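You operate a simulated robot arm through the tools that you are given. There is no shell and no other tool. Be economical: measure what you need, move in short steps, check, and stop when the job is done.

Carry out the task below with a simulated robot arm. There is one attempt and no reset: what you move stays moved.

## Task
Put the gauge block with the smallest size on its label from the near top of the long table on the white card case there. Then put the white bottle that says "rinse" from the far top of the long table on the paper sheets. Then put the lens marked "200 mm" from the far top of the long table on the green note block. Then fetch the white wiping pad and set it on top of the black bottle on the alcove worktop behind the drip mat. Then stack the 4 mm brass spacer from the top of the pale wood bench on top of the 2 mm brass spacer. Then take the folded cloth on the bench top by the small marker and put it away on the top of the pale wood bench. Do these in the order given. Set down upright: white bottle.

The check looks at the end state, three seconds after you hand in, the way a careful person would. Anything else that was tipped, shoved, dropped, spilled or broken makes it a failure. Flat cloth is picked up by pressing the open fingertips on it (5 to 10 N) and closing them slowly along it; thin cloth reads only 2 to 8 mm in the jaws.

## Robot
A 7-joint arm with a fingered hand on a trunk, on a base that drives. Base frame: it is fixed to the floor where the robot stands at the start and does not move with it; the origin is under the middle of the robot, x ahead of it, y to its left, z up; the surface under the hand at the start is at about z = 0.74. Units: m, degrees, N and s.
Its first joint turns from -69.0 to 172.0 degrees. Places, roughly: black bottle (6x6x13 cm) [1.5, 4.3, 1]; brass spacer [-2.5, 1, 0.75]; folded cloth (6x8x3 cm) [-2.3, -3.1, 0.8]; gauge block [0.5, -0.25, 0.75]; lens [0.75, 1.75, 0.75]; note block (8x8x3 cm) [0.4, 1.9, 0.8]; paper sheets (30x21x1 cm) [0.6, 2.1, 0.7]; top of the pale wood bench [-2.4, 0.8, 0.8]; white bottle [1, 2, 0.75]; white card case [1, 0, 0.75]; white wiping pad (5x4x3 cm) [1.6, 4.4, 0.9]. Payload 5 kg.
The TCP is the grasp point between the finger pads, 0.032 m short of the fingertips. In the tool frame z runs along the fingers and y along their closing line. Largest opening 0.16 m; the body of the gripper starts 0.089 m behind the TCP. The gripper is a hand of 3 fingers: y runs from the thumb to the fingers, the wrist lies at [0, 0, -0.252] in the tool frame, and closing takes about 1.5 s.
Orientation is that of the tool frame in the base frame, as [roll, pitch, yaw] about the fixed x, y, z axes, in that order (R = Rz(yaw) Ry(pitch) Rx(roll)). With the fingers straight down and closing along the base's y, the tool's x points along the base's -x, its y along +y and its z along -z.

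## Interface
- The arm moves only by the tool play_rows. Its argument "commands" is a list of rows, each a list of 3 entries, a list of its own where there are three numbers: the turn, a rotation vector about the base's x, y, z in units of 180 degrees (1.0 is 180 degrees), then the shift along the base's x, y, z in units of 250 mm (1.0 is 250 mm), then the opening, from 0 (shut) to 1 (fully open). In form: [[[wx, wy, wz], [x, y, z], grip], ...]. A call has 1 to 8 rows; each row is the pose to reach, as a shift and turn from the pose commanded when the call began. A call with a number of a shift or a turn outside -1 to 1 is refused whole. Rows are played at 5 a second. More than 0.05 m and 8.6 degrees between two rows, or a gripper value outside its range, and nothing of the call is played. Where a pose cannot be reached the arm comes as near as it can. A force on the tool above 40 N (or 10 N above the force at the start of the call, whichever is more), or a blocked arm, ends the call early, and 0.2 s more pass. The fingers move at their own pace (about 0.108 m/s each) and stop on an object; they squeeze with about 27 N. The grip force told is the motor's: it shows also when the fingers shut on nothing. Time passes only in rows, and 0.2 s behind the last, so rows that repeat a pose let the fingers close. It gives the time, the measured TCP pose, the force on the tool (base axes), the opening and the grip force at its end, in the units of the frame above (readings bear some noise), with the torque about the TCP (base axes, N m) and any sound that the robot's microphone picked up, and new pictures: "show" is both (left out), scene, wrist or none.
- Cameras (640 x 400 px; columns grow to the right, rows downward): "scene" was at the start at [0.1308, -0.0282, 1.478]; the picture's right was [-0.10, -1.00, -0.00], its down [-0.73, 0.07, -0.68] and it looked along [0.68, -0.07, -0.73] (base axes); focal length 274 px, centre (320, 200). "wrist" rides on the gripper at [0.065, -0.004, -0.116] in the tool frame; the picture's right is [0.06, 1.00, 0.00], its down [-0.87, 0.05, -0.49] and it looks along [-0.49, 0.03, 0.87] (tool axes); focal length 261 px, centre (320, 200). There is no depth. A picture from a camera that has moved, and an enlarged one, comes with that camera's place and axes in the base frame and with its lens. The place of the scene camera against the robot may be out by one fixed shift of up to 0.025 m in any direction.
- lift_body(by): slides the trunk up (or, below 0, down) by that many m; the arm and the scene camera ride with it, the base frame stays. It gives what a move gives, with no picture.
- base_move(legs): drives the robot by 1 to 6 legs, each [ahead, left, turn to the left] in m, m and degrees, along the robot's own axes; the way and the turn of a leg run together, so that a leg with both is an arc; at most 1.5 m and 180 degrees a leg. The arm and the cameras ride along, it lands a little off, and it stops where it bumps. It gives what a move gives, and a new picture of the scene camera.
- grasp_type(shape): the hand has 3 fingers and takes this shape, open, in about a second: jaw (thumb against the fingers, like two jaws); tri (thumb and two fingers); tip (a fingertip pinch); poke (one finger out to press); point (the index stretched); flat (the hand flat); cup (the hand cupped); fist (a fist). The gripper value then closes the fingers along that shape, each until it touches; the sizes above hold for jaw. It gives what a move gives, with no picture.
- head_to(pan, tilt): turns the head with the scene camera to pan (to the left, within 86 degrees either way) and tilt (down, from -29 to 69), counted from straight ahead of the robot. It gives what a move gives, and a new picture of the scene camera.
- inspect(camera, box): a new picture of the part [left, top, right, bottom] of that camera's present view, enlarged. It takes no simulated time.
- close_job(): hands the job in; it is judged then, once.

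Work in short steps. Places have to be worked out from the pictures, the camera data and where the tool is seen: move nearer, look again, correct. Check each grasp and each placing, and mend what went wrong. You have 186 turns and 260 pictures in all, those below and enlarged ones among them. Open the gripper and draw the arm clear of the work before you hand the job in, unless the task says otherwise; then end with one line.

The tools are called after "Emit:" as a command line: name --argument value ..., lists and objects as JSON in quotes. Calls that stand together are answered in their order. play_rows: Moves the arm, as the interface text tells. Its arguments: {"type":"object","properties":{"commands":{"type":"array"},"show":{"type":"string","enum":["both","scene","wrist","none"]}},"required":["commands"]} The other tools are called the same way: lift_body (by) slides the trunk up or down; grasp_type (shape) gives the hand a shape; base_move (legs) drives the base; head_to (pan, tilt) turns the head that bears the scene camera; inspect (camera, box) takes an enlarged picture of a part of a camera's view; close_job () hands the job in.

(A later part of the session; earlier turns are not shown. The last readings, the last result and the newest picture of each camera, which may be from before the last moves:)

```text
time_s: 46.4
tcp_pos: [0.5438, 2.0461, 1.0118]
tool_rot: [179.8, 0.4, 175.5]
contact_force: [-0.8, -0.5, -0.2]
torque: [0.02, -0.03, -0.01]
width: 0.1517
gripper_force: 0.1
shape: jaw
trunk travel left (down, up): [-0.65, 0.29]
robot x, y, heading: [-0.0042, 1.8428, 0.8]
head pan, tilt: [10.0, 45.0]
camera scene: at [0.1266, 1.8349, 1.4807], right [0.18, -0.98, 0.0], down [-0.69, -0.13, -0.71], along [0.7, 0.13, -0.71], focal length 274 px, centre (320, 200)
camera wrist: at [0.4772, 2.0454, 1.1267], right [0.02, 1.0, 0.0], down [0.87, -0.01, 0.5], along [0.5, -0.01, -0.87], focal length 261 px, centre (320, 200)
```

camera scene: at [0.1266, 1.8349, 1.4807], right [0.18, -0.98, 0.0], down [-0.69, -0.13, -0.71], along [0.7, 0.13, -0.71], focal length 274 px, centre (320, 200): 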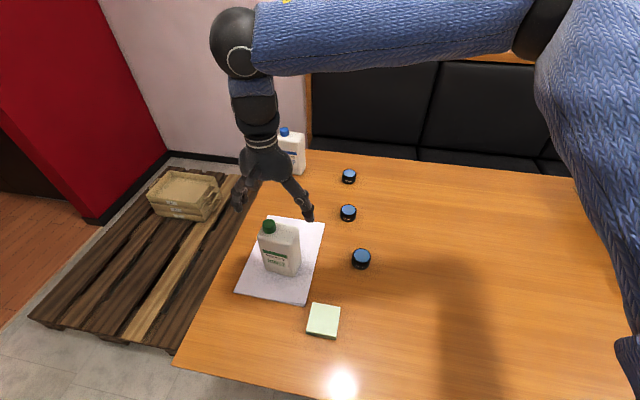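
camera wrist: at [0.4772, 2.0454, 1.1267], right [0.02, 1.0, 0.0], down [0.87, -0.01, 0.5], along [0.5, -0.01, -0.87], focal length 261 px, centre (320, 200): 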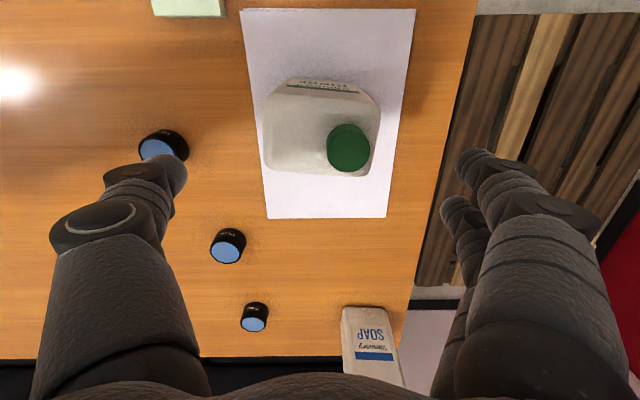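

Bottle stands on the paper. Now go above the 200 mm lens at about (0.772,1.877).

Emit:
play_rows --commands '[[[0, 0, 0], [0.13, -0.096, 0], 0.9], [[0, 0, 0], [0.26, -0.192, 0], 0.9], [[0, 0, 0], [0.4, -0.29, 0], 0.8], [[0, 0, 0], [0.54, -0.39, 0], 0.7], [[0, 0, 0], [0.68, -0.49, -0.05], 0.7], [[0, 0, 0], [0.81, -0.59, -0.15], 0.7], [[0, 0, 0], [0.91, -0.676, -0.28], 0.7], [[0, 0, 0], [0.91, -0.676, -0.42], 0.7]]' --show "wrist"

```text
time_s: 48.1
tcp_pos: [0.7756, 1.877, 0.9123]
tool_rot: [179.9, 0.3, 175.4]
contact_force: [-0.4, -0.5, 0.5]
torque: [-0.01, 0.01, 0.01]
width: 0.1124
gripper_force: 0.1
shape: jaw
trunk travel left (down, up): [-0.65, 0.29]
robot x, y, heading: [-0.0012, 1.8434, 0.8]
head pan, tilt: [10.0, 45.0]
camera wrist: at [0.7082, 1.8771, 1.0278], right [0.02, 1.0, 0.0], down [0.87, -0.01, 0.5], along [0.5, -0.01, -0.87], focal length 261 px, centre (320, 200)
```

wrist: 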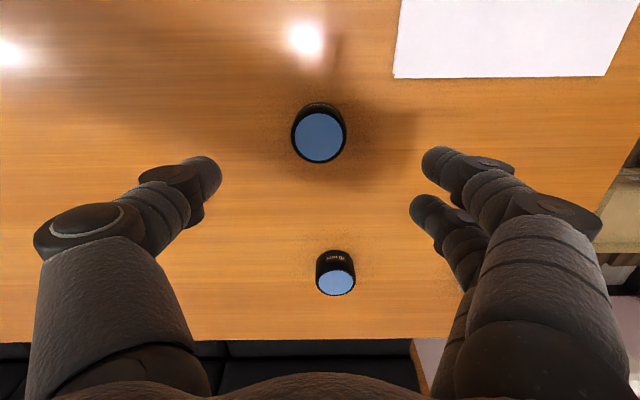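

Lens centre ≈(0.782,1.874), 54 mm wide. Descend and close.

Emit:
play_rows --commands '[[[0, 0, 0], [0.025, -0.01, -0.14], 0.6], [[0, 0, 0], [0.025, -0.01, -0.3], 0.6], [[0, 0, 0], [0.025, -0.01, -0.44], 0.6], [[0, 0, 0], [0.025, -0.01, -0.52], 0.6], [[0, 0, 0], [0.025, -0.01, -0.52], 0.6]]' --show "wrist"

```text
time_s: 49.4
tcp_pos: [0.7791, 1.8731, 0.7773]
tool_rot: [179.9, 0.4, 175.4]
contact_force: [-0.2, -0.5, 0.1]
torque: [0.02, 0.04, 0.01]
width: 0.0964
gripper_force: 0.0
shape: jaw
trunk travel left (down, up): [-0.65, 0.29]
robot x, y, heading: [-0.0025, 1.8388, 0.4]
head pan, tilt: [10.0, 45.0]
camera wrist: at [0.7121, 1.8729, 0.8924], right [0.02, 1.0, 0.0], down [0.87, -0.01, 0.5], along [0.5, -0.01, -0.87], focal length 261 px, centre (320, 200)
```

wrist: 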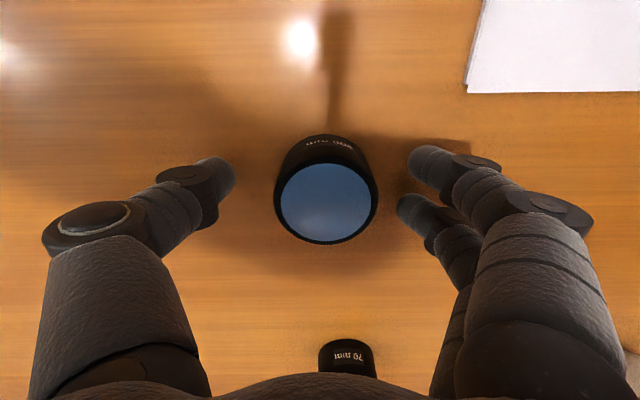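

Centred. Close.

Emit:
play_rows --commands '[[[0, 0, 0], [0, 0.004, 0], 0.3], [[0, 0, 0], [0, 0.004, 0], 0.2], [[0, 0, 0], [0, 0.004, 0], 0.2], [[0, 0, 0], [0, 0.004, 0], 0.2], [[0, 0, 0], [0, 0.004, 0.15], 0.2], [[0, 0, 0], [0, 0.004, 0.3], 0.2], [[0, 0, 0], [0, 0.004, 0.4], 0.2]]' --show "wrist"

```text
time_s: 51.0
tcp_pos: [0.7804, 1.8757, 0.879]
tool_rot: [180.0, 0.3, 175.4]
contact_force: [0.2, -0.1, -2.4]
torque: [-0.02, 0.0, -0.03]
width: 0.0445
gripper_force: 27.0
shape: jaw
trunk travel left (down, up): [-0.65, 0.29]
robot x, y, heading: [-0.005, 1.8386, 0.5]
head pan, tilt: [10.0, 45.0]
camera wrist: at [0.7129, 1.8753, 0.9938], right [0.02, 1.0, 0.0], down [0.87, -0.01, 0.5], along [0.5, -0.01, -0.87], focal length 261 px, centre (320, 200)
```

wrist: 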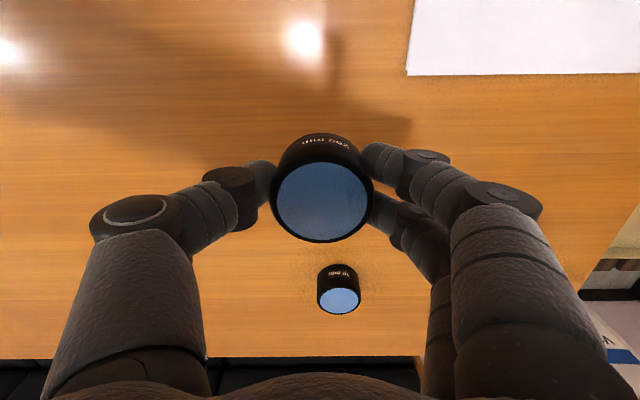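

Gripped and lifted. Rise to z≈1.0 and go back toward the note block at about (0.376,1.898).

Emit:
play_rows --commands '[[[0, 0, 0], [0, 0, 0.16], 0.2], [[0, 0, 0], [0, 0, 0.32], 0.2], [[0, 0, 0], [-0.1, 0, 0.48], 0.2], [[0, 0, 0], [-0.28, 0, 0.48], 0.2], [[0, 0, 0], [-0.46, 0, 0.48], 0.2], [[0, 0, 0], [-0.64, 0, 0.48], 0.2], [[0, 0, 0], [-0.82, 0, 0.48], 0.2], [[0, 0, 0], [-1.0, 0, 0.48], 0.2]]' --show "none"

Emit:
play_rows --commands '[[[0, 0, 0], [-0.12, 0.02, 0], 0.2], [[0, 0, 0], [-0.27, 0.04, 0], 0.2], [[0, 0, 0], [-0.4, 0.06, 0], 0.2], [[0, 0, 0], [-0.48, 0.08, 0], 0.2], [[0, 0, 0], [-0.48, 0.08, 0], 0.2]]' --show "both"

```text
time_s: 52.8
tcp_pos: [0.5327, 1.8713, 0.9963]
tool_rot: [179.8, 0.4, 175.4]
contact_force: [0.0, -0.4, -2.1]
torque: [0.01, -0.04, -0.02]
width: 0.0444
gripper_force: 27.5
shape: jaw
trunk travel left (down, up): [-0.65, 0.29]
robot x, y, heading: [-0.0044, 1.8368, 0.5]
head pan, tilt: [10.0, 45.0]
```

```text
time_s: 54.0
tcp_pos: [0.4126, 1.8925, 0.9972]
tool_rot: [180.0, 0.3, 175.5]
contact_force: [0.1, 0.0, -1.1]
torque: [0.0, 0.0, 0.0]
width: 0.0444
gripper_force: 26.8
shape: jaw
trunk travel left (down, up): [-0.65, 0.29]
robot x, y, heading: [-0.0003, 1.8418, 0.8]
head pan, tilt: [10.0, 45.0]
camera scene: at [0.128, 1.8346, 1.4807], right [0.18, -0.98, 0.0], down [-0.7, -0.13, -0.71], along [0.69, 0.13, -0.71], focal length 274 px, centre (320, 200)
camera wrist: at [0.3449, 1.8928, 1.1123], right [0.02, 1.0, 0.0], down [0.87, -0.02, 0.5], along [0.5, -0.01, -0.87], focal length 261 px, centre (320, 200)
```

scene: 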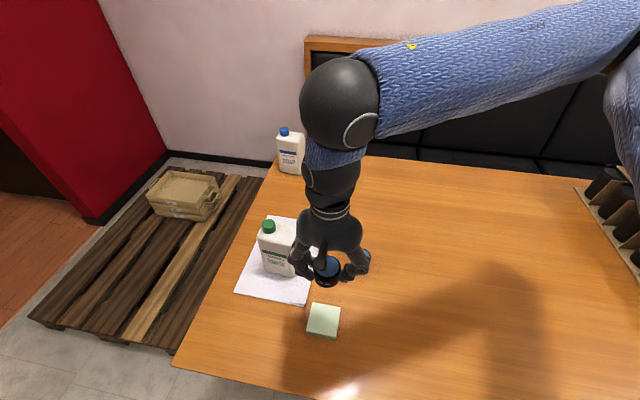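
wrist: 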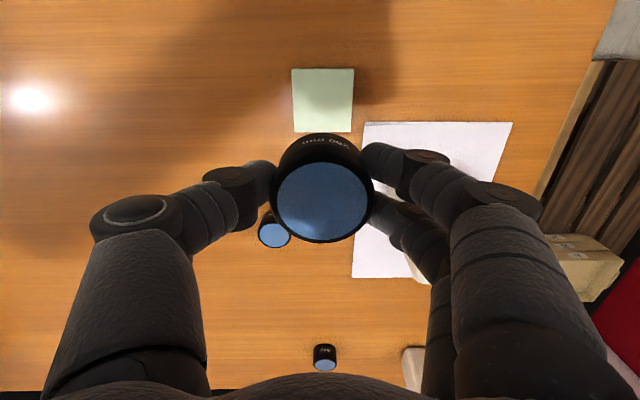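

Note block centre ≈(0.40,1.896). Align and lower to ~0.82.

Emit:
play_rows --commands '[[[0, 0, 0], [-0.044, 0.014, -0.12], 0.2], [[0, 0, 0], [-0.044, 0.014, -0.28], 0.2], [[0, 0, 0], [-0.044, 0.014, -0.44], 0.2], [[0, 0, 0], [-0.044, 0.014, -0.58], 0.2], [[0, 0, 0], [-0.044, 0.014, -0.68], 0.2], [[0, 0, 0], [-0.044, 0.014, -0.7], 0.2], [[0, 0, 0], [-0.044, 0.014, -0.7], 0.2]]' --show "both"

```text
time_s: 55.5
tcp_pos: [0.3994, 1.897, 0.8226]
tool_rot: [179.9, 0.3, 175.5]
contact_force: [0.3, 0.1, -1.6]
torque: [-0.03, 0.05, -0.01]
width: 0.0442
gripper_force: 27.3
shape: jaw
trunk travel left (down, up): [-0.65, 0.29]
robot x, y, heading: [-0.002, 1.8388, 0.6]
head pan, tilt: [10.0, 45.0]
camera scene: at [0.128, 1.835, 1.4807], right [0.18, -0.98, 0.0], down [-0.7, -0.13, -0.71], along [0.69, 0.13, -0.71], focal length 274 px, centre (320, 200)
camera wrist: at [0.3327, 1.8976, 0.9375], right [0.02, 1.0, 0.0], down [0.87, -0.01, 0.5], along [0.5, -0.01, -0.87], focal length 261 px, centre (320, 200)
```

scene: 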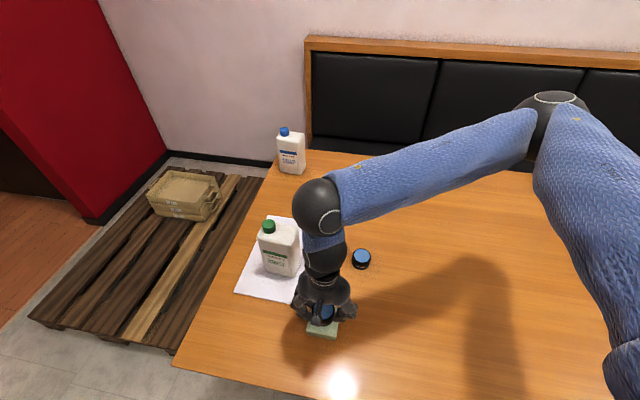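
wrist: 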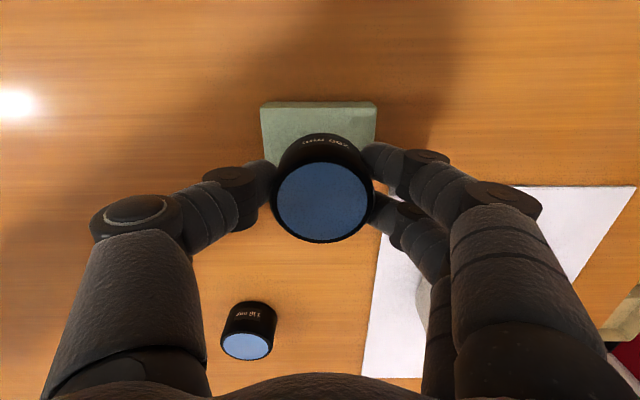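

Aligned (shift +4 mm x). Lower slowly to contact.

Emit:
play_rows --commands '[[[0, 0, 0], [0.014, 0, -0.02], 0.2], [[0, 0, 0], [0.014, 0, -0.03], 0.2], [[0, 0, 0], [0.014, 0, -0.038], 0.2], [[0, 0, 0], [0.014, 0, -0.046], 0.2], [[0, 0, 0], [0.014, 0, -0.054], 0.2], [[0, 0, 0], [0.014, 0, -0.054], 0.2]]' --show "none"

```text
time_s: 57.0
tcp_pos: [0.4051, 1.8983, 0.8088]
tool_rot: [179.9, 0.2, 175.5]
contact_force: [0.1, 0.6, -2.8]
torque: [0.03, -0.02, -0.01]
width: 0.0443
gripper_force: 27.2
shape: jaw
trunk travel left (down, up): [-0.65, 0.29]
robot x, y, heading: [-0.0029, 1.8402, 0.4]
head pan, tilt: [10.0, 45.0]
```

Not in contact yet; keep lowering.

Emit:
play_rows --commands '[[[0, 0, 0], [0, 0, -0.006], 0.2], [[0, 0, 0], [0, 0, -0.012], 0.2], [[0, 0, 0], [0, 0, -0.016], 0.2], [[0, 0, 0], [0, 0, -0.016], 0.2]]' --show "none"

```text
time_s: 58.0
tcp_pos: [0.4041, 1.8985, 0.8045]
tool_rot: [179.9, 0.3, 175.5]
contact_force: [0.2, 0.0, -1.7]
torque: [0.01, 0.0, 0.03]
width: 0.0444
gripper_force: 26.7
shape: jaw
trunk travel left (down, up): [-0.65, 0.29]
robot x, y, heading: [-0.002, 1.8383, 0.8]
head pan, tilt: [10.0, 45.0]
```

Still free; continue.

Emit:
play_rows --commands '[[[0, 0, 0], [0, 0, -0.006], 0.2], [[0, 0, 0], [0, 0, -0.01], 0.2], [[0, 0, 0], [0, 0, -0.014], 0.2], [[0, 0, 0], [0, 0, -0.014], 0.2]]' --show "wrist"

```text
time_s: 59.0
tcp_pos: [0.4035, 1.8981, 0.801]
tool_rot: [179.9, 0.3, 175.5]
contact_force: [-1.6, -0.1, 4.8]
torque: [-0.01, 0.02, 0.01]
width: 0.0445
gripper_force: 27.2
shape: jaw
trunk travel left (down, up): [-0.65, 0.29]
robot x, y, heading: [-0.0032, 1.8386, 0.7]
head pan, tilt: [10.0, 45.0]
camera wrist: at [0.3368, 1.8985, 0.9163], right [0.02, 1.0, 0.0], down [0.87, -0.01, 0.5], along [0.5, -0.01, -0.87], focal length 261 px, centre (320, 200)
```

wrist: 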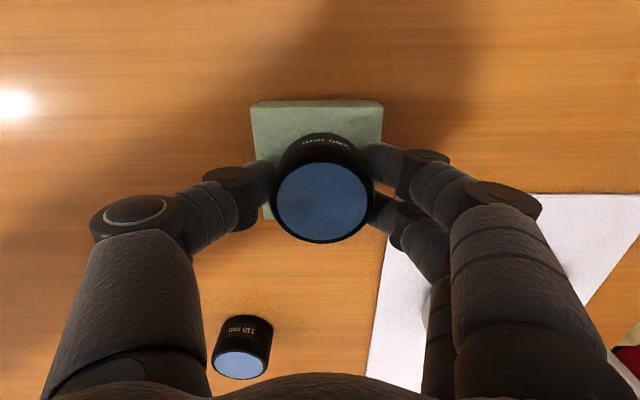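

Contact. Release and rise straight up.

Emit:
play_rows --commands '[[[0, 0, 0], [0, 0, 0.004], 0.2], [[0, 0, 0], [0, 0, 0.004], 0.4], [[0, 0, 0], [0, 0, 0.004], 0.5], [[0, 0, 0], [0, 0, 0.02], 0.55], [[0, 0, 0], [0, 0, 0.15], 0.55], [[0, 0, 0], [0, 0, 0.32], 0.55], [[0, 0, 0], [0, 0, 0.5], 0.55], [[0, 0, 0], [0, 0, 0.68], 0.55]]' --show "both"

```text
time_s: 60.8
tcp_pos: [0.4045, 1.8972, 0.9726]
tool_rot: [179.8, 0.3, 175.6]
contact_force: [-0.5, -0.2, 0.0]
torque: [0.0, 0.01, 0.02]
width: 0.0874
gripper_force: 0.0
shape: jaw
trunk travel left (down, up): [-0.65, 0.29]
robot x, y, heading: [-0.0048, 1.8407, 0.5]
head pan, tilt: [10.0, 45.0]
camera scene: at [0.1267, 1.8351, 1.4807], right [0.18, -0.98, 0.0], down [-0.69, -0.13, -0.71], along [0.7, 0.13, -0.71], focal length 274 px, centre (320, 200)
camera wrist: at [0.3368, 1.8973, 1.0877], right [0.02, 1.0, 0.0], down [0.87, -0.01, 0.5], along [0.5, -0.01, -0.87], focal length 261 px, centre (320, 200)
```

scene: 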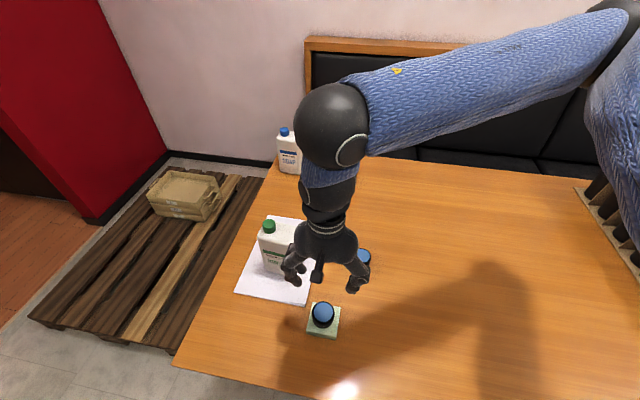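
wrist: 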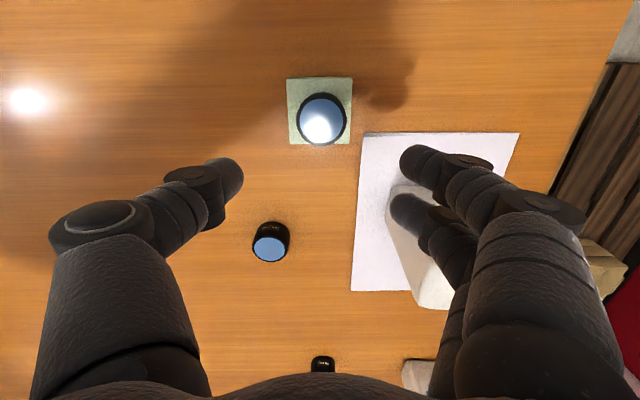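

Lens is on the note block. Raise the hand and look to the left for the route.

Emit:
play_rows --commands '[[[0, 0, 0], [0, 0, 0.18], 0.55], [[0, 0, 0], [0, 0, 0.36], 0.55], [[0, 0, 0], [0, 0, 0.54], 0.55], [[0, 0, 0], [0, 0, 0.72], 0.55], [[0, 0, 0], [0, 0, 0.9], 0.55]]' --show "none"

Emit:
head_to --pan 60 --tilt 30

```text
time_s: 62.0
tcp_pos: [0.4016, 1.8952, 1.2003]
tool_rot: [-180.0, 0.5, 175.5]
contact_force: [-1.1, -0.2, 0.1]
torque: [0.0, -0.04, 0.05]
width: 0.0874
gripper_force: 0.0
shape: jaw
trunk travel left (down, up): [-0.65, 0.29]
robot x, y, heading: [-0.0058, 1.8395, 0.5]
head pan, tilt: [10.0, 45.0]
```

```text
time_s: 63.1
tcp_pos: [0.4036, 1.8961, 1.1989]
tool_rot: [-180.0, 0.3, 175.6]
contact_force: [0.6, -0.2, -0.9]
torque: [0.01, -0.01, -0.01]
width: 0.0877
gripper_force: 0.0
shape: jaw
trunk travel left (down, up): [-0.65, 0.29]
robot x, y, heading: [-0.0073, 1.8412, 0.5]
head pan, tilt: [60.0, 30.0]
camera scene: at [0.0924, 1.8987, 1.5033], right [0.87, -0.49, 0.0], down [-0.25, -0.44, -0.87], along [0.43, 0.75, -0.5], focal length 274 px, centre (320, 200)
```

scene: 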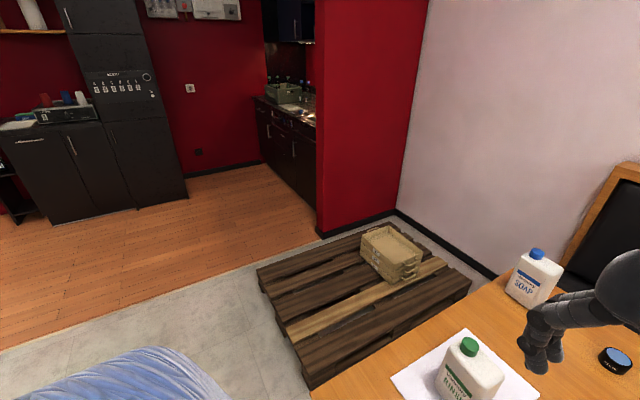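

The partition ends near (1.06,3.61); the alcove counter front is at x≈1.1–1.2 beyond it, pallet edge at x≈0.42. I back off a bit, drive left to y≈4.25 and look.

Emit:
base_move --legs '[[-0.15, 0, 0], [0, 1.3, 0], [0, 1.1, 0]]'

Emit:
head_to --pan 0 --tilt 30

```text
time_s: 76.0
tcp_pos: [0.1712, 4.3297, 1.1987]
tool_rot: [179.9, 0.3, 178.3]
contact_force: [-0.5, 0.6, 0.3]
torque: [0.01, -0.01, 0.01]
width: 0.0874
gripper_force: 0.1
shape: jaw
trunk travel left (down, up): [-0.65, 0.29]
robot x, y, heading: [-0.2326, 4.2498, 3.3]
head pan, tilt: [60.0, 30.0]
camera scene: at [-0.1422, 4.3181, 1.5033], right [0.89, -0.45, 0.0], down [-0.22, -0.45, -0.87], along [0.39, 0.77, -0.5], focal length 274 px, centre (320, 200)
```

scene: 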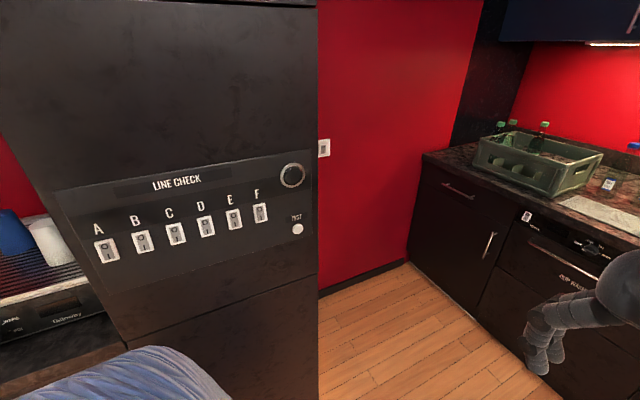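

```text
time_s: 77.2
tcp_pos: [0.171, 4.3298, 1.1995]
tool_rot: [179.9, 0.3, 178.3]
contact_force: [0.1, 0.4, -0.3]
torque: [0.03, 0.0, 0.02]
width: 0.0876
gripper_force: 0.1
shape: jaw
trunk travel left (down, up): [-0.65, 0.29]
robot x, y, heading: [-0.2349, 4.255, 3.4]
head pan, tilt: [0.0, 30.0]
camera scene: at [-0.0924, 4.2422, 1.5033], right [0.06, -1.0, 0.0], down [-0.5, -0.03, -0.87], along [0.86, 0.05, -0.5], focal length 274 px, centre (320, 200)
```

scene: 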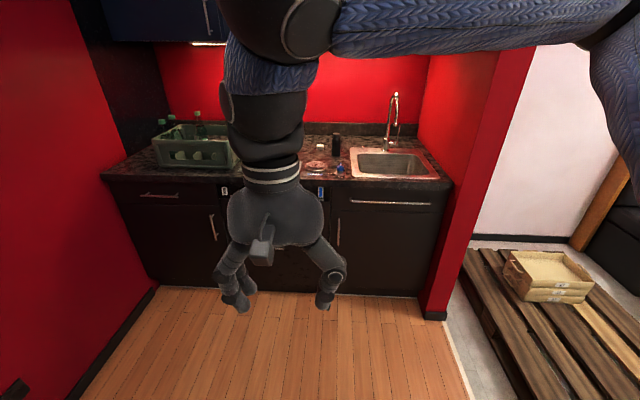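

Black bottle visible on the counter behind at around x≈1.46. I straighten heading, drive forward in parts and look.

Emit:
base_move --legs '[[0, 0.08, -3.4], [0.5, 0, 0]]'

Emit:
head_to --pan -50 --tilt 20

```text
time_s: 80.9
tcp_pos: [0.6779, 4.3926, 1.1995]
tool_rot: [179.9, 0.2, 175.5]
contact_force: [0.4, 1.4, 0.2]
torque: [0.0, 0.05, 0.03]
width: 0.0875
gripper_force: 0.0
shape: jaw
trunk travel left (down, up): [-0.65, 0.29]
robot x, y, heading: [0.2687, 4.3365, 0.6]
head pan, tilt: [0.0, 30.0]
camera scene: at [0.4123, 4.3179, 1.5032], right [0.01, -1.0, 0.0], down [-0.5, -0.01, -0.87], along [0.87, 0.01, -0.5], focal length 274 px, centre (320, 200)
```

scene: 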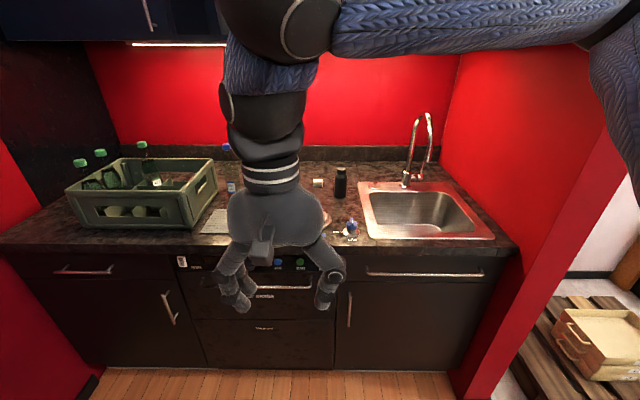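

```text
time_s: 82.1
tcp_pos: [0.6767, 4.3933, 1.1987]
tool_rot: [179.8, 0.3, 175.5]
contact_force: [0.4, 0.3, -0.2]
torque: [0.01, 0.0, -0.02]
width: 0.0872
gripper_force: 0.0
shape: jaw
trunk travel left (down, up): [-0.65, 0.29]
robot x, y, heading: [0.27, 4.3358, 0.4]
head pan, tilt: [-50.0, 20.0]
camera scene: at [0.3815, 4.2462, 1.5194], right [-0.76, -0.65, 0.0], down [-0.22, 0.26, -0.94], along [0.61, -0.71, -0.34], focal length 274 px, centre (320, 200)
```

scene: 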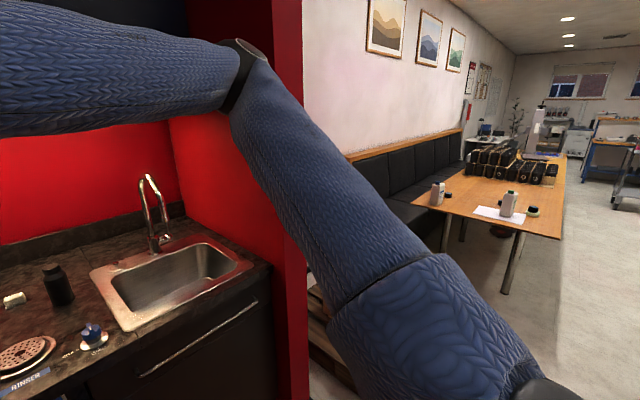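

Elbow stays clear of the partition. Drive forward 0.42 m more and look at the worktop.

Emit:
base_move --legs '[[0.4, 0.02, -0.4]]'

Emit:
head_to --pan -12 --tilt 35

```text
time_s: 84.5
tcp_pos: [1.0667, 4.4129, 1.1992]
tool_rot: [179.9, 0.3, 175.0]
contact_force: [0.4, 0.2, 0.5]
torque: [0.02, 0.03, 0.01]
width: 0.0873
gripper_force: 0.1
shape: jaw
trunk travel left (down, up): [-0.65, 0.29]
robot x, y, heading: [0.6586, 4.3578, 0.1]
head pan, tilt: [-50.0, 20.0]
camera scene: at [0.7699, 4.2686, 1.5193], right [-0.76, -0.64, 0.0], down [-0.22, 0.26, -0.94], along [0.6, -0.72, -0.34], focal length 274 px, centre (320, 200)
```

scene: 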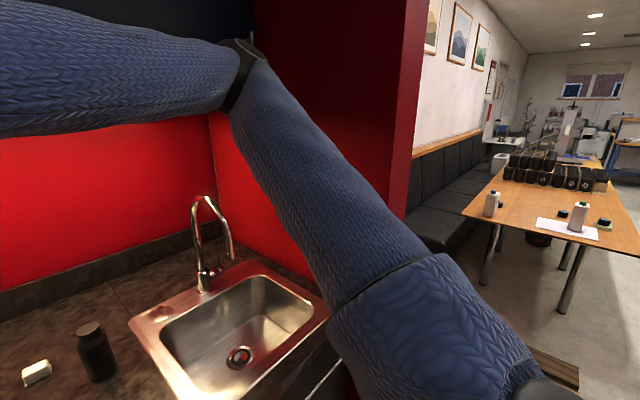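

```text
time_s: 85.5
tcp_pos: [1.0644, 4.4123, 1.1995]
tool_rot: [179.9, 0.4, 175.1]
contact_force: [-0.2, -0.5, 0.6]
torque: [-0.02, 0.01, -0.04]
width: 0.0875
gripper_force: 0.1
shape: jaw
trunk travel left (down, up): [-0.65, 0.29]
robot x, y, heading: [0.6606, 4.359, 0.3]
head pan, tilt: [-12.0, 35.0]
camera scene: at [0.7949, 4.3214, 1.4956], right [-0.21, -0.98, 0.0], down [-0.56, 0.12, -0.82], along [0.8, -0.17, -0.57], focal length 274 px, centre (320, 200)
```

scene: 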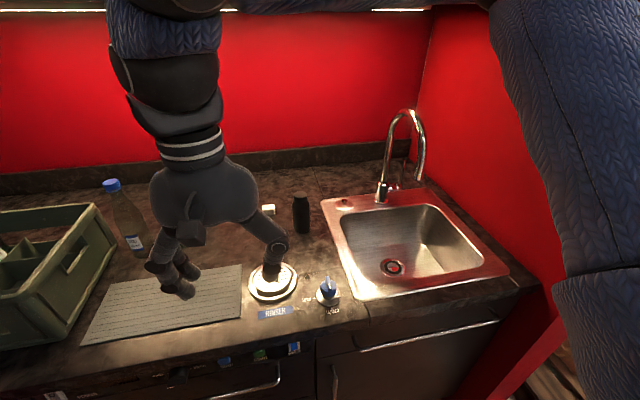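

Black bottle near (1.47,4.26), pad near (1.57,4.36). I move the hand forward at height and look with the wrist camera.

Emit:
play_rows --commands '[[[0, 0, 0], [0.16, -0.02, 0], 0.55], [[0, 0, 0], [0.32, -0.04, 0], 0.55], [[0, 0, 0], [0.48, -0.06, 0], 0.55], [[0, 0, 0], [0.64, -0.1, 0], 0.55], [[0, 0, 0], [0.8, -0.14, 0], 0.55], [[0, 0, 0], [0.96, -0.18, 0], 0.55], [[0, 0, 0], [1.0, -0.2, 0], 0.55], [[0, 0, 0], [1.0, -0.2, 0], 0.55]]' --show "wrist"

```text
time_s: 87.3
tcp_pos: [1.3144, 4.3628, 1.1965]
tool_rot: [179.9, 0.3, 174.9]
contact_force: [-0.7, -0.4, -0.5]
torque: [0.0, 0.02, 0.01]
width: 0.0876
gripper_force: 0.1
shape: jaw
trunk travel left (down, up): [-0.65, 0.29]
robot x, y, heading: [0.6544, 4.3608, 0.0]
head pan, tilt: [-12.0, 35.0]
camera wrist: at [1.2481, 4.362, 1.3119], right [0.02, 1.0, 0.0], down [0.87, -0.02, 0.5], along [0.5, -0.01, -0.87], focal length 261 px, centre (320, 200)
```

wrist: 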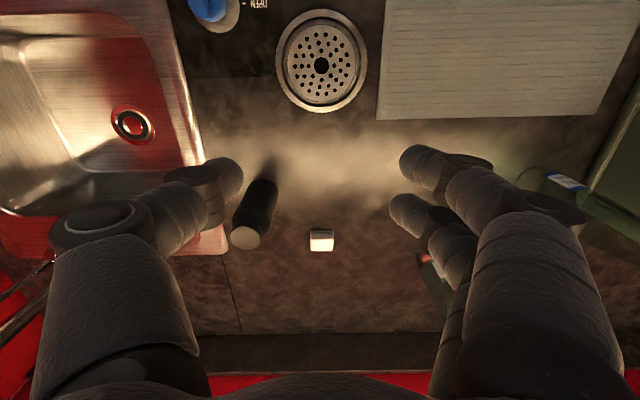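

Pad ≈(1.552,4.358), bottle top ≈(1.466,4.259). Move above the pad at z≈1.08.

Emit:
play_rows --commands '[[[0, 0, 0], [0.16, 0, -0.04], 0.55], [[0, 0, 0], [0.32, 0, -0.08], 0.55], [[0, 0, 0], [0.48, 0, -0.12], 0.55], [[0, 0, 0], [0.64, 0, -0.2], 0.55], [[0, 0, 0], [0.8, 0, -0.3], 0.55], [[0, 0, 0], [0.92, -0.01, -0.42], 0.55], [[0, 0, 0], [0.92, -0.01, -0.46], 0.55], [[0, 0, 0], [0.92, -0.01, -0.46], 0.55]]' --show "both"

```text
time_s: 89.1
tcp_pos: [1.5486, 4.3607, 1.0839]
tool_rot: [179.9, 0.2, 175.0]
contact_force: [-0.8, -0.1, -0.2]
torque: [-0.04, 0.03, -0.02]
width: 0.0877
gripper_force: 0.2
shape: jaw
trunk travel left (down, up): [-0.65, 0.29]
robot x, y, heading: [0.654, 4.3604, 0.3]
head pan, tilt: [-12.0, 35.0]
camera scene: at [0.7954, 4.3219, 1.4956], right [-0.21, -0.98, 0.0], down [-0.56, 0.12, -0.82], along [0.8, -0.17, -0.57], focal length 274 px, centre (320, 200)
camera wrist: at [1.4803, 4.3622, 1.1972], right [0.02, 1.0, 0.0], down [0.87, -0.02, 0.5], along [0.5, -0.01, -0.87], focal length 261 px, centre (320, 200)
```

scene: 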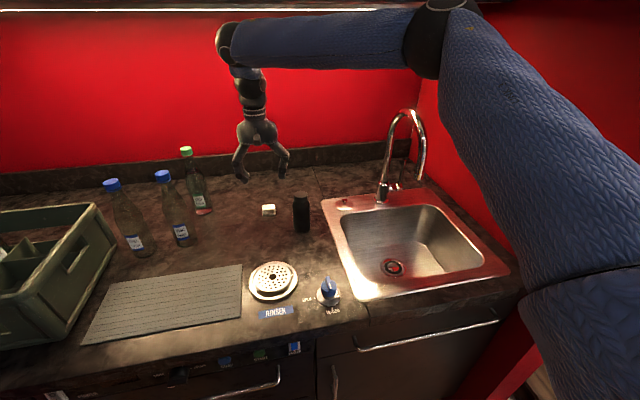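
wrist: 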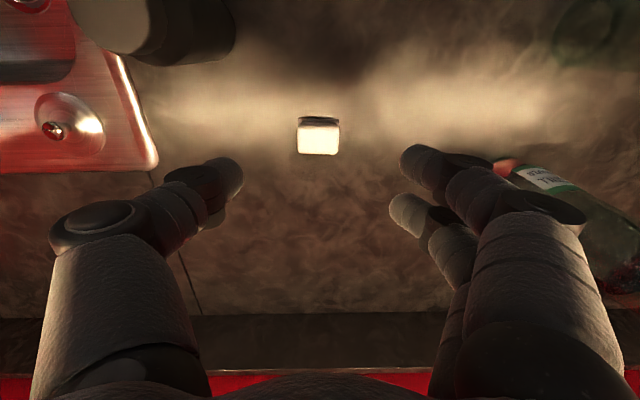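

Pad centre ≈(1.561,4.36). Descend to z≈0.945.

Emit:
play_rows --commands '[[[0, 0, 0], [0.05, 0, -0.14], 0.55], [[0, 0, 0], [0.05, 0, -0.28], 0.55], [[0, 0, 0], [0.05, 0, -0.42], 0.55], [[0, 0, 0], [0.05, 0, -0.5], 0.55], [[0, 0, 0], [0.05, 0, -0.54], 0.55], [[0, 0, 0], [0.05, 0, -0.54], 0.55]]' --show "both"

```text
time_s: 90.5
tcp_pos: [1.558, 4.3616, 0.9481]
tool_rot: [-180.0, 0.4, 175.0]
contact_force: [-0.5, 0.8, 0.7]
torque: [0.04, -0.01, 0.01]
width: 0.0877
gripper_force: 0.1
shape: jaw
trunk travel left (down, up): [-0.65, 0.29]
robot x, y, heading: [0.6552, 4.3601, 0.1]
head pan, tilt: [-12.0, 35.0]
camera scene: at [0.7948, 4.3216, 1.4956], right [-0.21, -0.98, 0.0], down [-0.56, 0.12, -0.82], along [0.8, -0.17, -0.57], focal length 274 px, centre (320, 200)
camera wrist: at [1.4909, 4.3611, 1.064], right [0.02, 1.0, 0.0], down [0.87, -0.02, 0.5], along [0.5, -0.01, -0.87], focal length 261 px, centre (320, 200)
```

scene: 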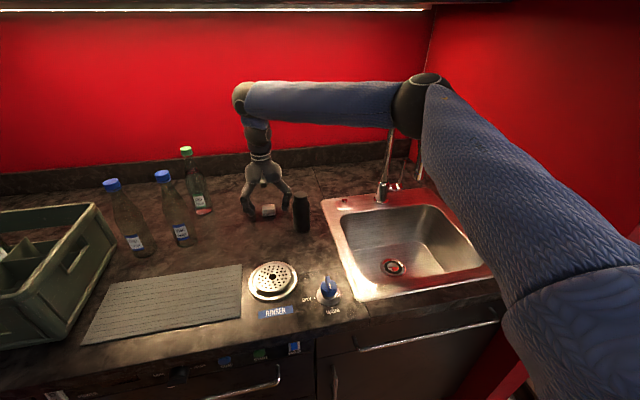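
wrist: 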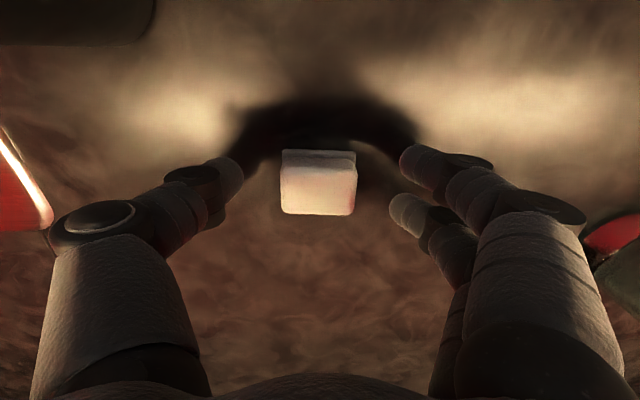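

Pad centred between the fingers. Lower 8 mm and close.

Emit:
play_rows --commands '[[[0, 0, 0], [0.008, 0, -0.02], 0.55], [[0, 0, 0], [0.008, 0, -0.032], 0.55], [[0, 0, 0], [0.008, 0, -0.032], 0.15], [[0, 0, 0], [0.008, 0, -0.032], 0.1], [[0, 0, 0], [0.008, 0, -0.032], 0.1], [[0, 0, 0], [0.008, 0, -0.032], 0.1]]' --show "wrist"

```text
time_s: 91.9
tcp_pos: [1.5607, 4.3611, 0.941]
tool_rot: [179.8, 0.5, 175.0]
contact_force: [5.5, 4.6, 22.7]
torque: [1.41, -0.19, -0.35]
width: 0.0403
gripper_force: 27.0
shape: jaw
trunk travel left (down, up): [-0.65, 0.29]
robot x, y, heading: [0.6558, 4.3606, -0.1]
head pan, tilt: [-12.0, 35.0]
camera wrist: at [1.492, 4.3618, 1.0571], right [0.02, 1.0, 0.0], down [0.87, -0.02, 0.5], along [0.5, -0.01, -0.87], focal length 261 px, centre (320, 200)
```

wrist: 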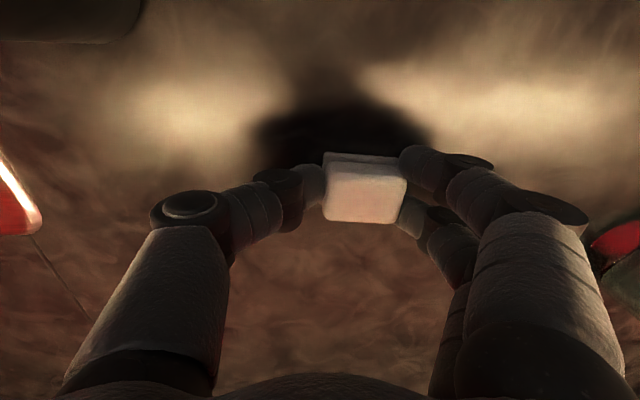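

The fingertips press on the worktop (22.7 N) and the pad is held off-centre. Rise slowly 6 mm keeping the grip closing.

Emit:
play_rows --commands '[[[0, 0, 0], [0, 0, 0.01], 0.1], [[0, 0, 0], [0, 0, 0.02], 0.1], [[0, 0, 0], [0, 0, 0.02], 0.1], [[0, 0, 0], [0, 0, 0.02], 0.1]]' --show "wrist"

```text
time_s: 92.9
tcp_pos: [1.5597, 4.3602, 0.9454]
tool_rot: [179.9, 0.3, 174.9]
contact_force: [0.4, 0.1, 0.0]
torque: [0.01, -0.02, 0.02]
width: 0.0366
gripper_force: 26.6
shape: jaw
trunk travel left (down, up): [-0.65, 0.29]
robot x, y, heading: [0.6619, 4.3597, 0.2]
head pan, tilt: [-12.0, 35.0]
camera wrist: at [1.4928, 4.3611, 1.0605], right [0.03, 1.0, 0.0], down [0.87, -0.02, 0.5], along [0.5, -0.01, -0.87], focal length 261 px, centre (320, 200)
```

wrist: 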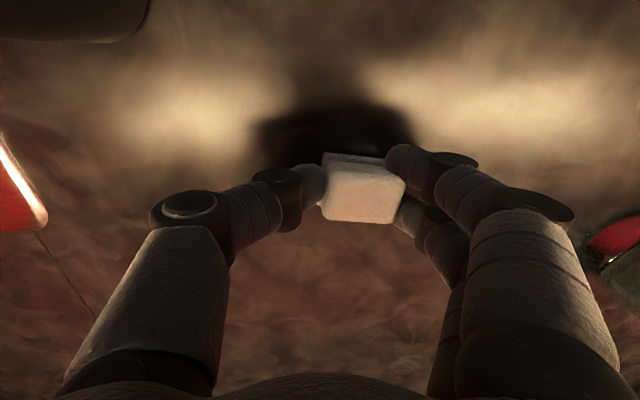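

Held but 22 mm off-centre. I regrasp centred: open, shift +y 0.022, close at this height.

Emit:
play_rows --commands '[[[0, 0, 0], [0, 0, 0], 0.3], [[0, 0, 0], [0, 0, 0], 0.5], [[0, 0, 0], [0, 0, 0], 0.55], [[0, 0, 0], [0, 0.04, 0], 0.55], [[0, 0, 0], [0, 0.086, 0], 0.55], [[0, 0, 0], [0, 0.086, 0], 0.55]]' --show "wrist"

```text
time_s: 94.3
tcp_pos: [1.5605, 4.3826, 0.9453]
tool_rot: [179.9, 0.2, 174.9]
contact_force: [-1.2, -1.0, 0.1]
torque: [-0.01, -0.05, 0.0]
width: 0.0872
gripper_force: 0.0
shape: jaw
trunk travel left (down, up): [-0.65, 0.29]
robot x, y, heading: [0.6586, 4.3586, 0.0]
head pan, tilt: [-12.0, 35.0]
camera wrist: at [1.4931, 4.3824, 1.0608], right [0.03, 1.0, 0.0], down [0.87, -0.02, 0.5], along [0.5, -0.01, -0.87], focal length 261 px, centre (320, 200)
```

wrist: 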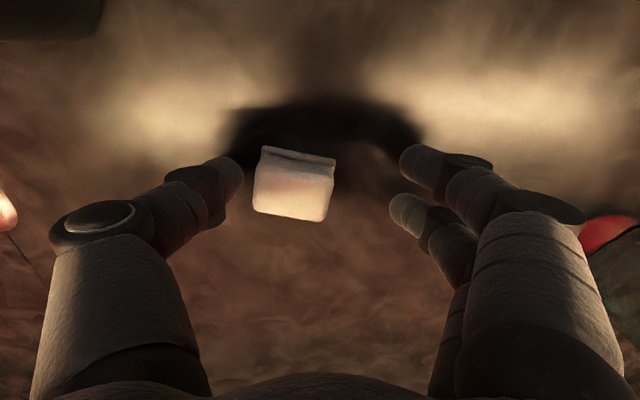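

Pad is now at y≈4.367, rotated ~6° more. Shift back 16 mm, rotate −5°, close.

Emit:
play_rows --commands '[[[0, 0, -0.028], [0, -0.03, 0], 0.55], [[0, 0, -0.028], [0, -0.062, 0], 0.55], [[0, 0, -0.028], [0, -0.062, 0], 0.35], [[0, 0, -0.028], [0, -0.062, 0], 0.15], [[0, 0, -0.028], [0, -0.062, 0], 0.1], [[0, 0, -0.028], [0, -0.062, 0], 0.1], [[0, 0, -0.028], [0, -0.062, 0], 0.1]]' --show "wrist"

```text
time_s: 95.9
tcp_pos: [1.5607, 4.3673, 0.946]
tool_rot: [180.0, 0.3, 170.0]
contact_force: [0.5, 0.2, -0.4]
torque: [0.0, 0.0, 0.0]
width: 0.0363
gripper_force: 27.7
shape: jaw
trunk travel left (down, up): [-0.65, 0.29]
robot x, y, heading: [0.6572, 4.3567, 0.0]
head pan, tilt: [-12.0, 35.0]
camera wrist: at [1.4939, 4.3725, 1.0615], right [0.11, 0.99, 0.0], down [0.86, -0.1, 0.5], along [0.49, -0.05, -0.87], focal length 261 px, centre (320, 200)
```

wrist: 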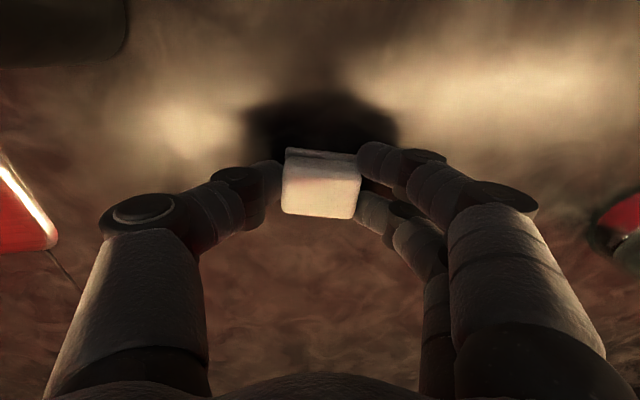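

Centred grip at 36 mm. Lift to z≈1.11, then move over the bottle top (~(1.468,4.26)).

Emit:
play_rows --commands '[[[0, 0, 0], [0, 0, 0.16], 0.1], [[0, 0, 0], [0, 0, 0.34], 0.1], [[0, 0, 0], [0, 0, 0.52], 0.1], [[0, 0, 0], [0, 0, 0.68], 0.1], [[0, 0, 0], [-0.1, -0.11, 0.68], 0.1], [[0, 0, 0], [-0.2, -0.22, 0.68], 0.1], [[0, 0, 0], [-0.29, -0.34, 0.68], 0.1], [[0, 0, 0], [-0.36, -0.42, 0.68], 0.1]]' --show "both"

```text
time_s: 97.7
tcp_pos: [1.4695, 4.2576, 1.1158]
tool_rot: [179.7, 0.5, 169.9]
contact_force: [-1.2, -0.7, -0.8]
torque: [0.03, -0.03, 0.03]
width: 0.0363
gripper_force: 26.9
shape: jaw
trunk travel left (down, up): [-0.65, 0.29]
robot x, y, heading: [0.6601, 4.3584, -0.1]
head pan, tilt: [-12.0, 35.0]
camera scene: at [0.7921, 4.3201, 1.496], right [-0.21, -0.98, 0.0], down [-0.56, 0.12, -0.82], along [0.8, -0.17, -0.57], focal length 274 px, centre (320, 200)
camera wrist: at [1.4027, 4.2637, 1.2303], right [0.11, 0.99, 0.0], down [0.86, -0.1, 0.5], along [0.5, -0.05, -0.87], focal length 261 px, centre (320, 200)
```

scene: 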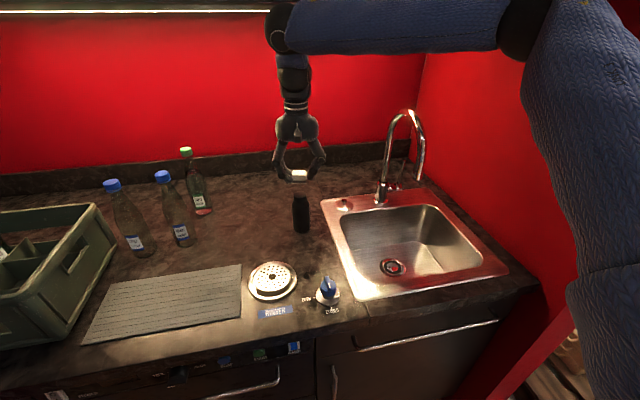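
wrist: 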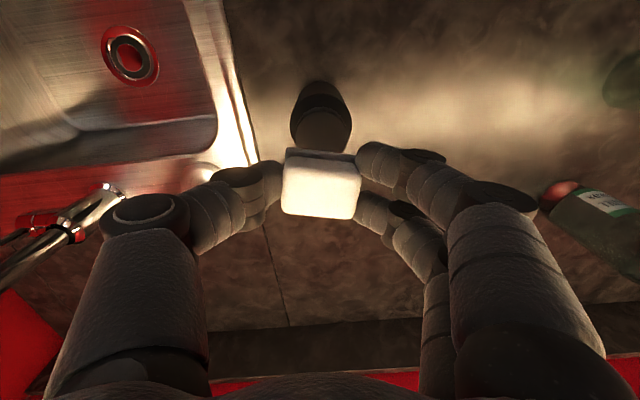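

I enlarge both views to judge alignment.

Emit:
inspect --camera "wrist" --box '[260, 60, 390, 230]'

Emit:
inspect --camera "scene" --box '[250, 140, 350, 240]'

```text
2.35 times, centred on (325, 145) of wrist
camera zoom: at [1.4027, 4.2637, 1.2303], right [0.11, 0.99, 0.0], down [0.86, -0.1, 0.5], along [0.5, -0.05, -0.87], focal length 613 px, centre (308, 329)
```

zoom: 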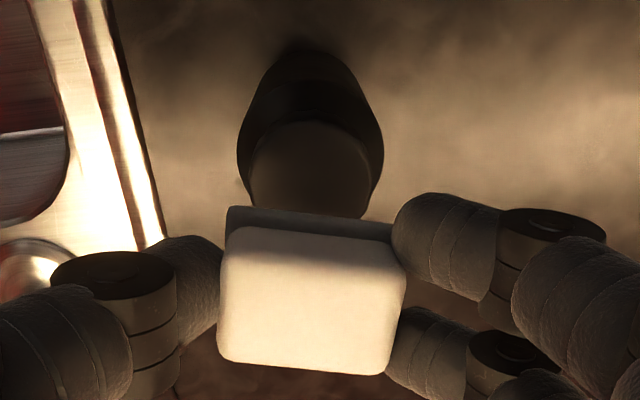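

```text
4.00 times, centred on (300, 190) of scene
camera zoom: at [0.7921, 4.3201, 1.496], right [-0.21, -0.98, 0.0], down [-0.56, 0.12, -0.82], along [0.8, -0.17, -0.57], focal length 1094 px, centre (400, 240)
```

zoom: 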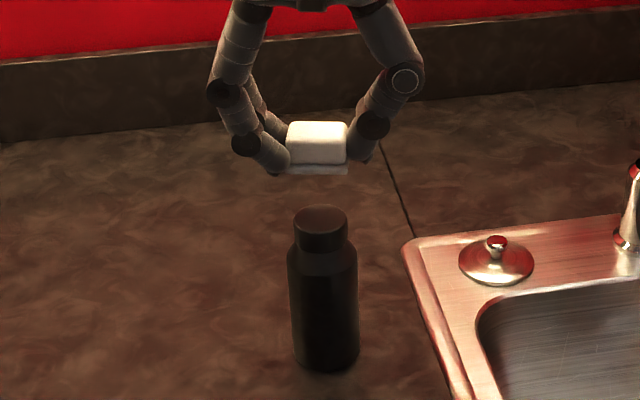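

Cap centre ≈(1.462,4.260); pad needs −4 mm x, +3 mm y. Lower in steps.

Emit:
play_rows --commands '[[[0, 0, 0], [-0.014, 0.012, -0.04], 0.1], [[0, 0, 0], [-0.014, 0.012, -0.08], 0.1], [[0, 0, 0], [-0.014, 0.012, -0.11], 0.1], [[0, 0, 0], [-0.014, 0.012, -0.13], 0.1], [[0, 0, 0], [-0.014, 0.012, -0.13], 0.1]]' --show "wrist"

Emit:
inspect --camera "scene" --box '[260, 150, 340, 230]'

```text
time_s: 98.9
tcp_pos: [1.4664, 4.2635, 1.0828]
tool_rot: [179.9, 0.3, 170.0]
contact_force: [-0.2, -0.7, -0.5]
torque: [-0.01, 0.01, 0.0]
width: 0.0364
gripper_force: 26.8
shape: jaw
trunk travel left (down, up): [-0.65, 0.29]
robot x, y, heading: [0.6593, 4.3571, -0.1]
head pan, tilt: [-12.0, 35.0]
camera wrist: at [1.3991, 4.2694, 1.1977], right [0.11, 0.99, 0.0], down [0.86, -0.1, 0.5], along [0.49, -0.05, -0.87], focal length 261 px, centre (320, 200)
```

wrist: 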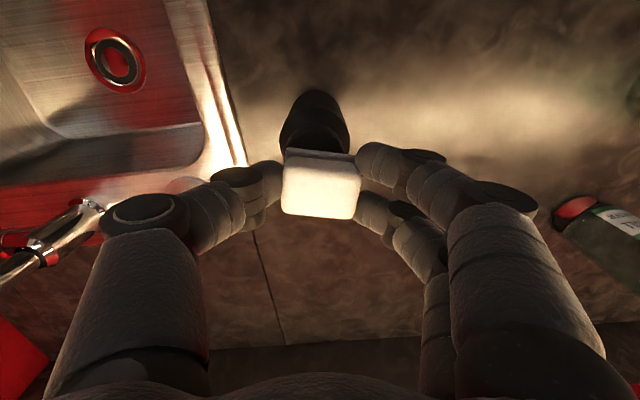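

```text
5.00 times, centred on (300, 190) of scene
camera zoom: at [0.795, 4.3214, 1.4955], right [-0.21, -0.98, 0.0], down [-0.56, 0.12, -0.82], along [0.8, -0.17, -0.57], focal length 1368 px, centre (420, 250)
```

zoom: 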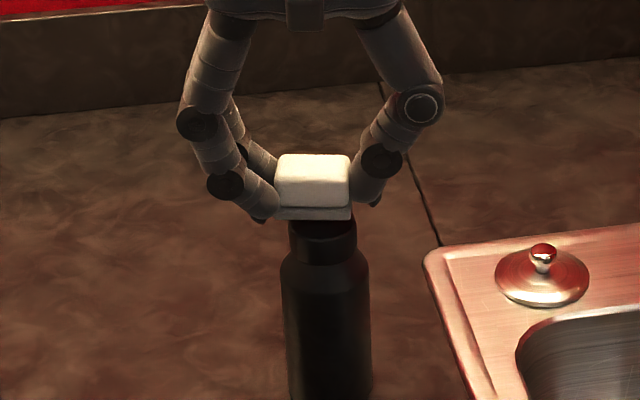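

Pad is ~5 mm too far +y relative to the cap. Shift −5 mm and lower slowly.

Emit:
play_rows --commands '[[[0, 0, 0], [0, -0.02, 0], 0.1], [[0, 0, 0], [0, -0.02, -0.008], 0.1], [[0, 0, 0], [0, -0.02, -0.016], 0.1], [[0, 0, 0], [0, -0.02, -0.024], 0.1], [[0, 0, 0], [0, -0.02, -0.032], 0.1], [[0, 0, 0], [0, -0.02, -0.032], 0.1]]' --show "none"

Emit:
inspect --camera "scene" --box '[260, 150, 340, 230]'

```text
time_s: 100.3
tcp_pos: [1.4671, 4.2582, 1.0755]
tool_rot: [180.0, 0.4, 170.0]
contact_force: [-1.0, -0.3, 2.5]
torque: [0.04, 0.05, -0.01]
width: 0.0364
gripper_force: 26.8
shape: jaw
trunk travel left (down, up): [-0.65, 0.29]
robot x, y, heading: [0.6537, 4.3581, 0.2]
head pan, tilt: [-12.0, 35.0]
```

```text
5.00 times, centred on (300, 190) of scene
camera zoom: at [0.7949, 4.3215, 1.4956], right [-0.21, -0.98, 0.0], down [-0.56, 0.12, -0.82], along [0.8, -0.17, -0.57], focal length 1368 px, centre (420, 250)
```

zoom: 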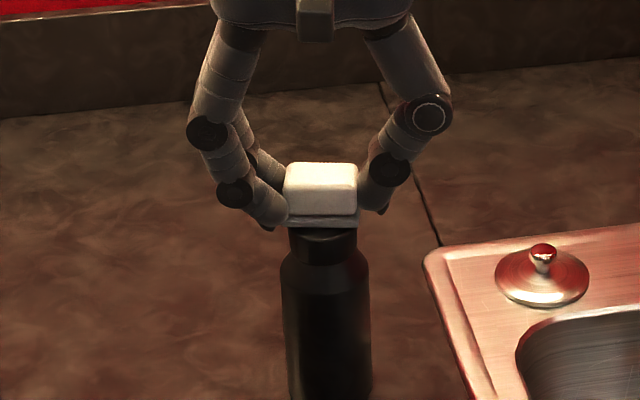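

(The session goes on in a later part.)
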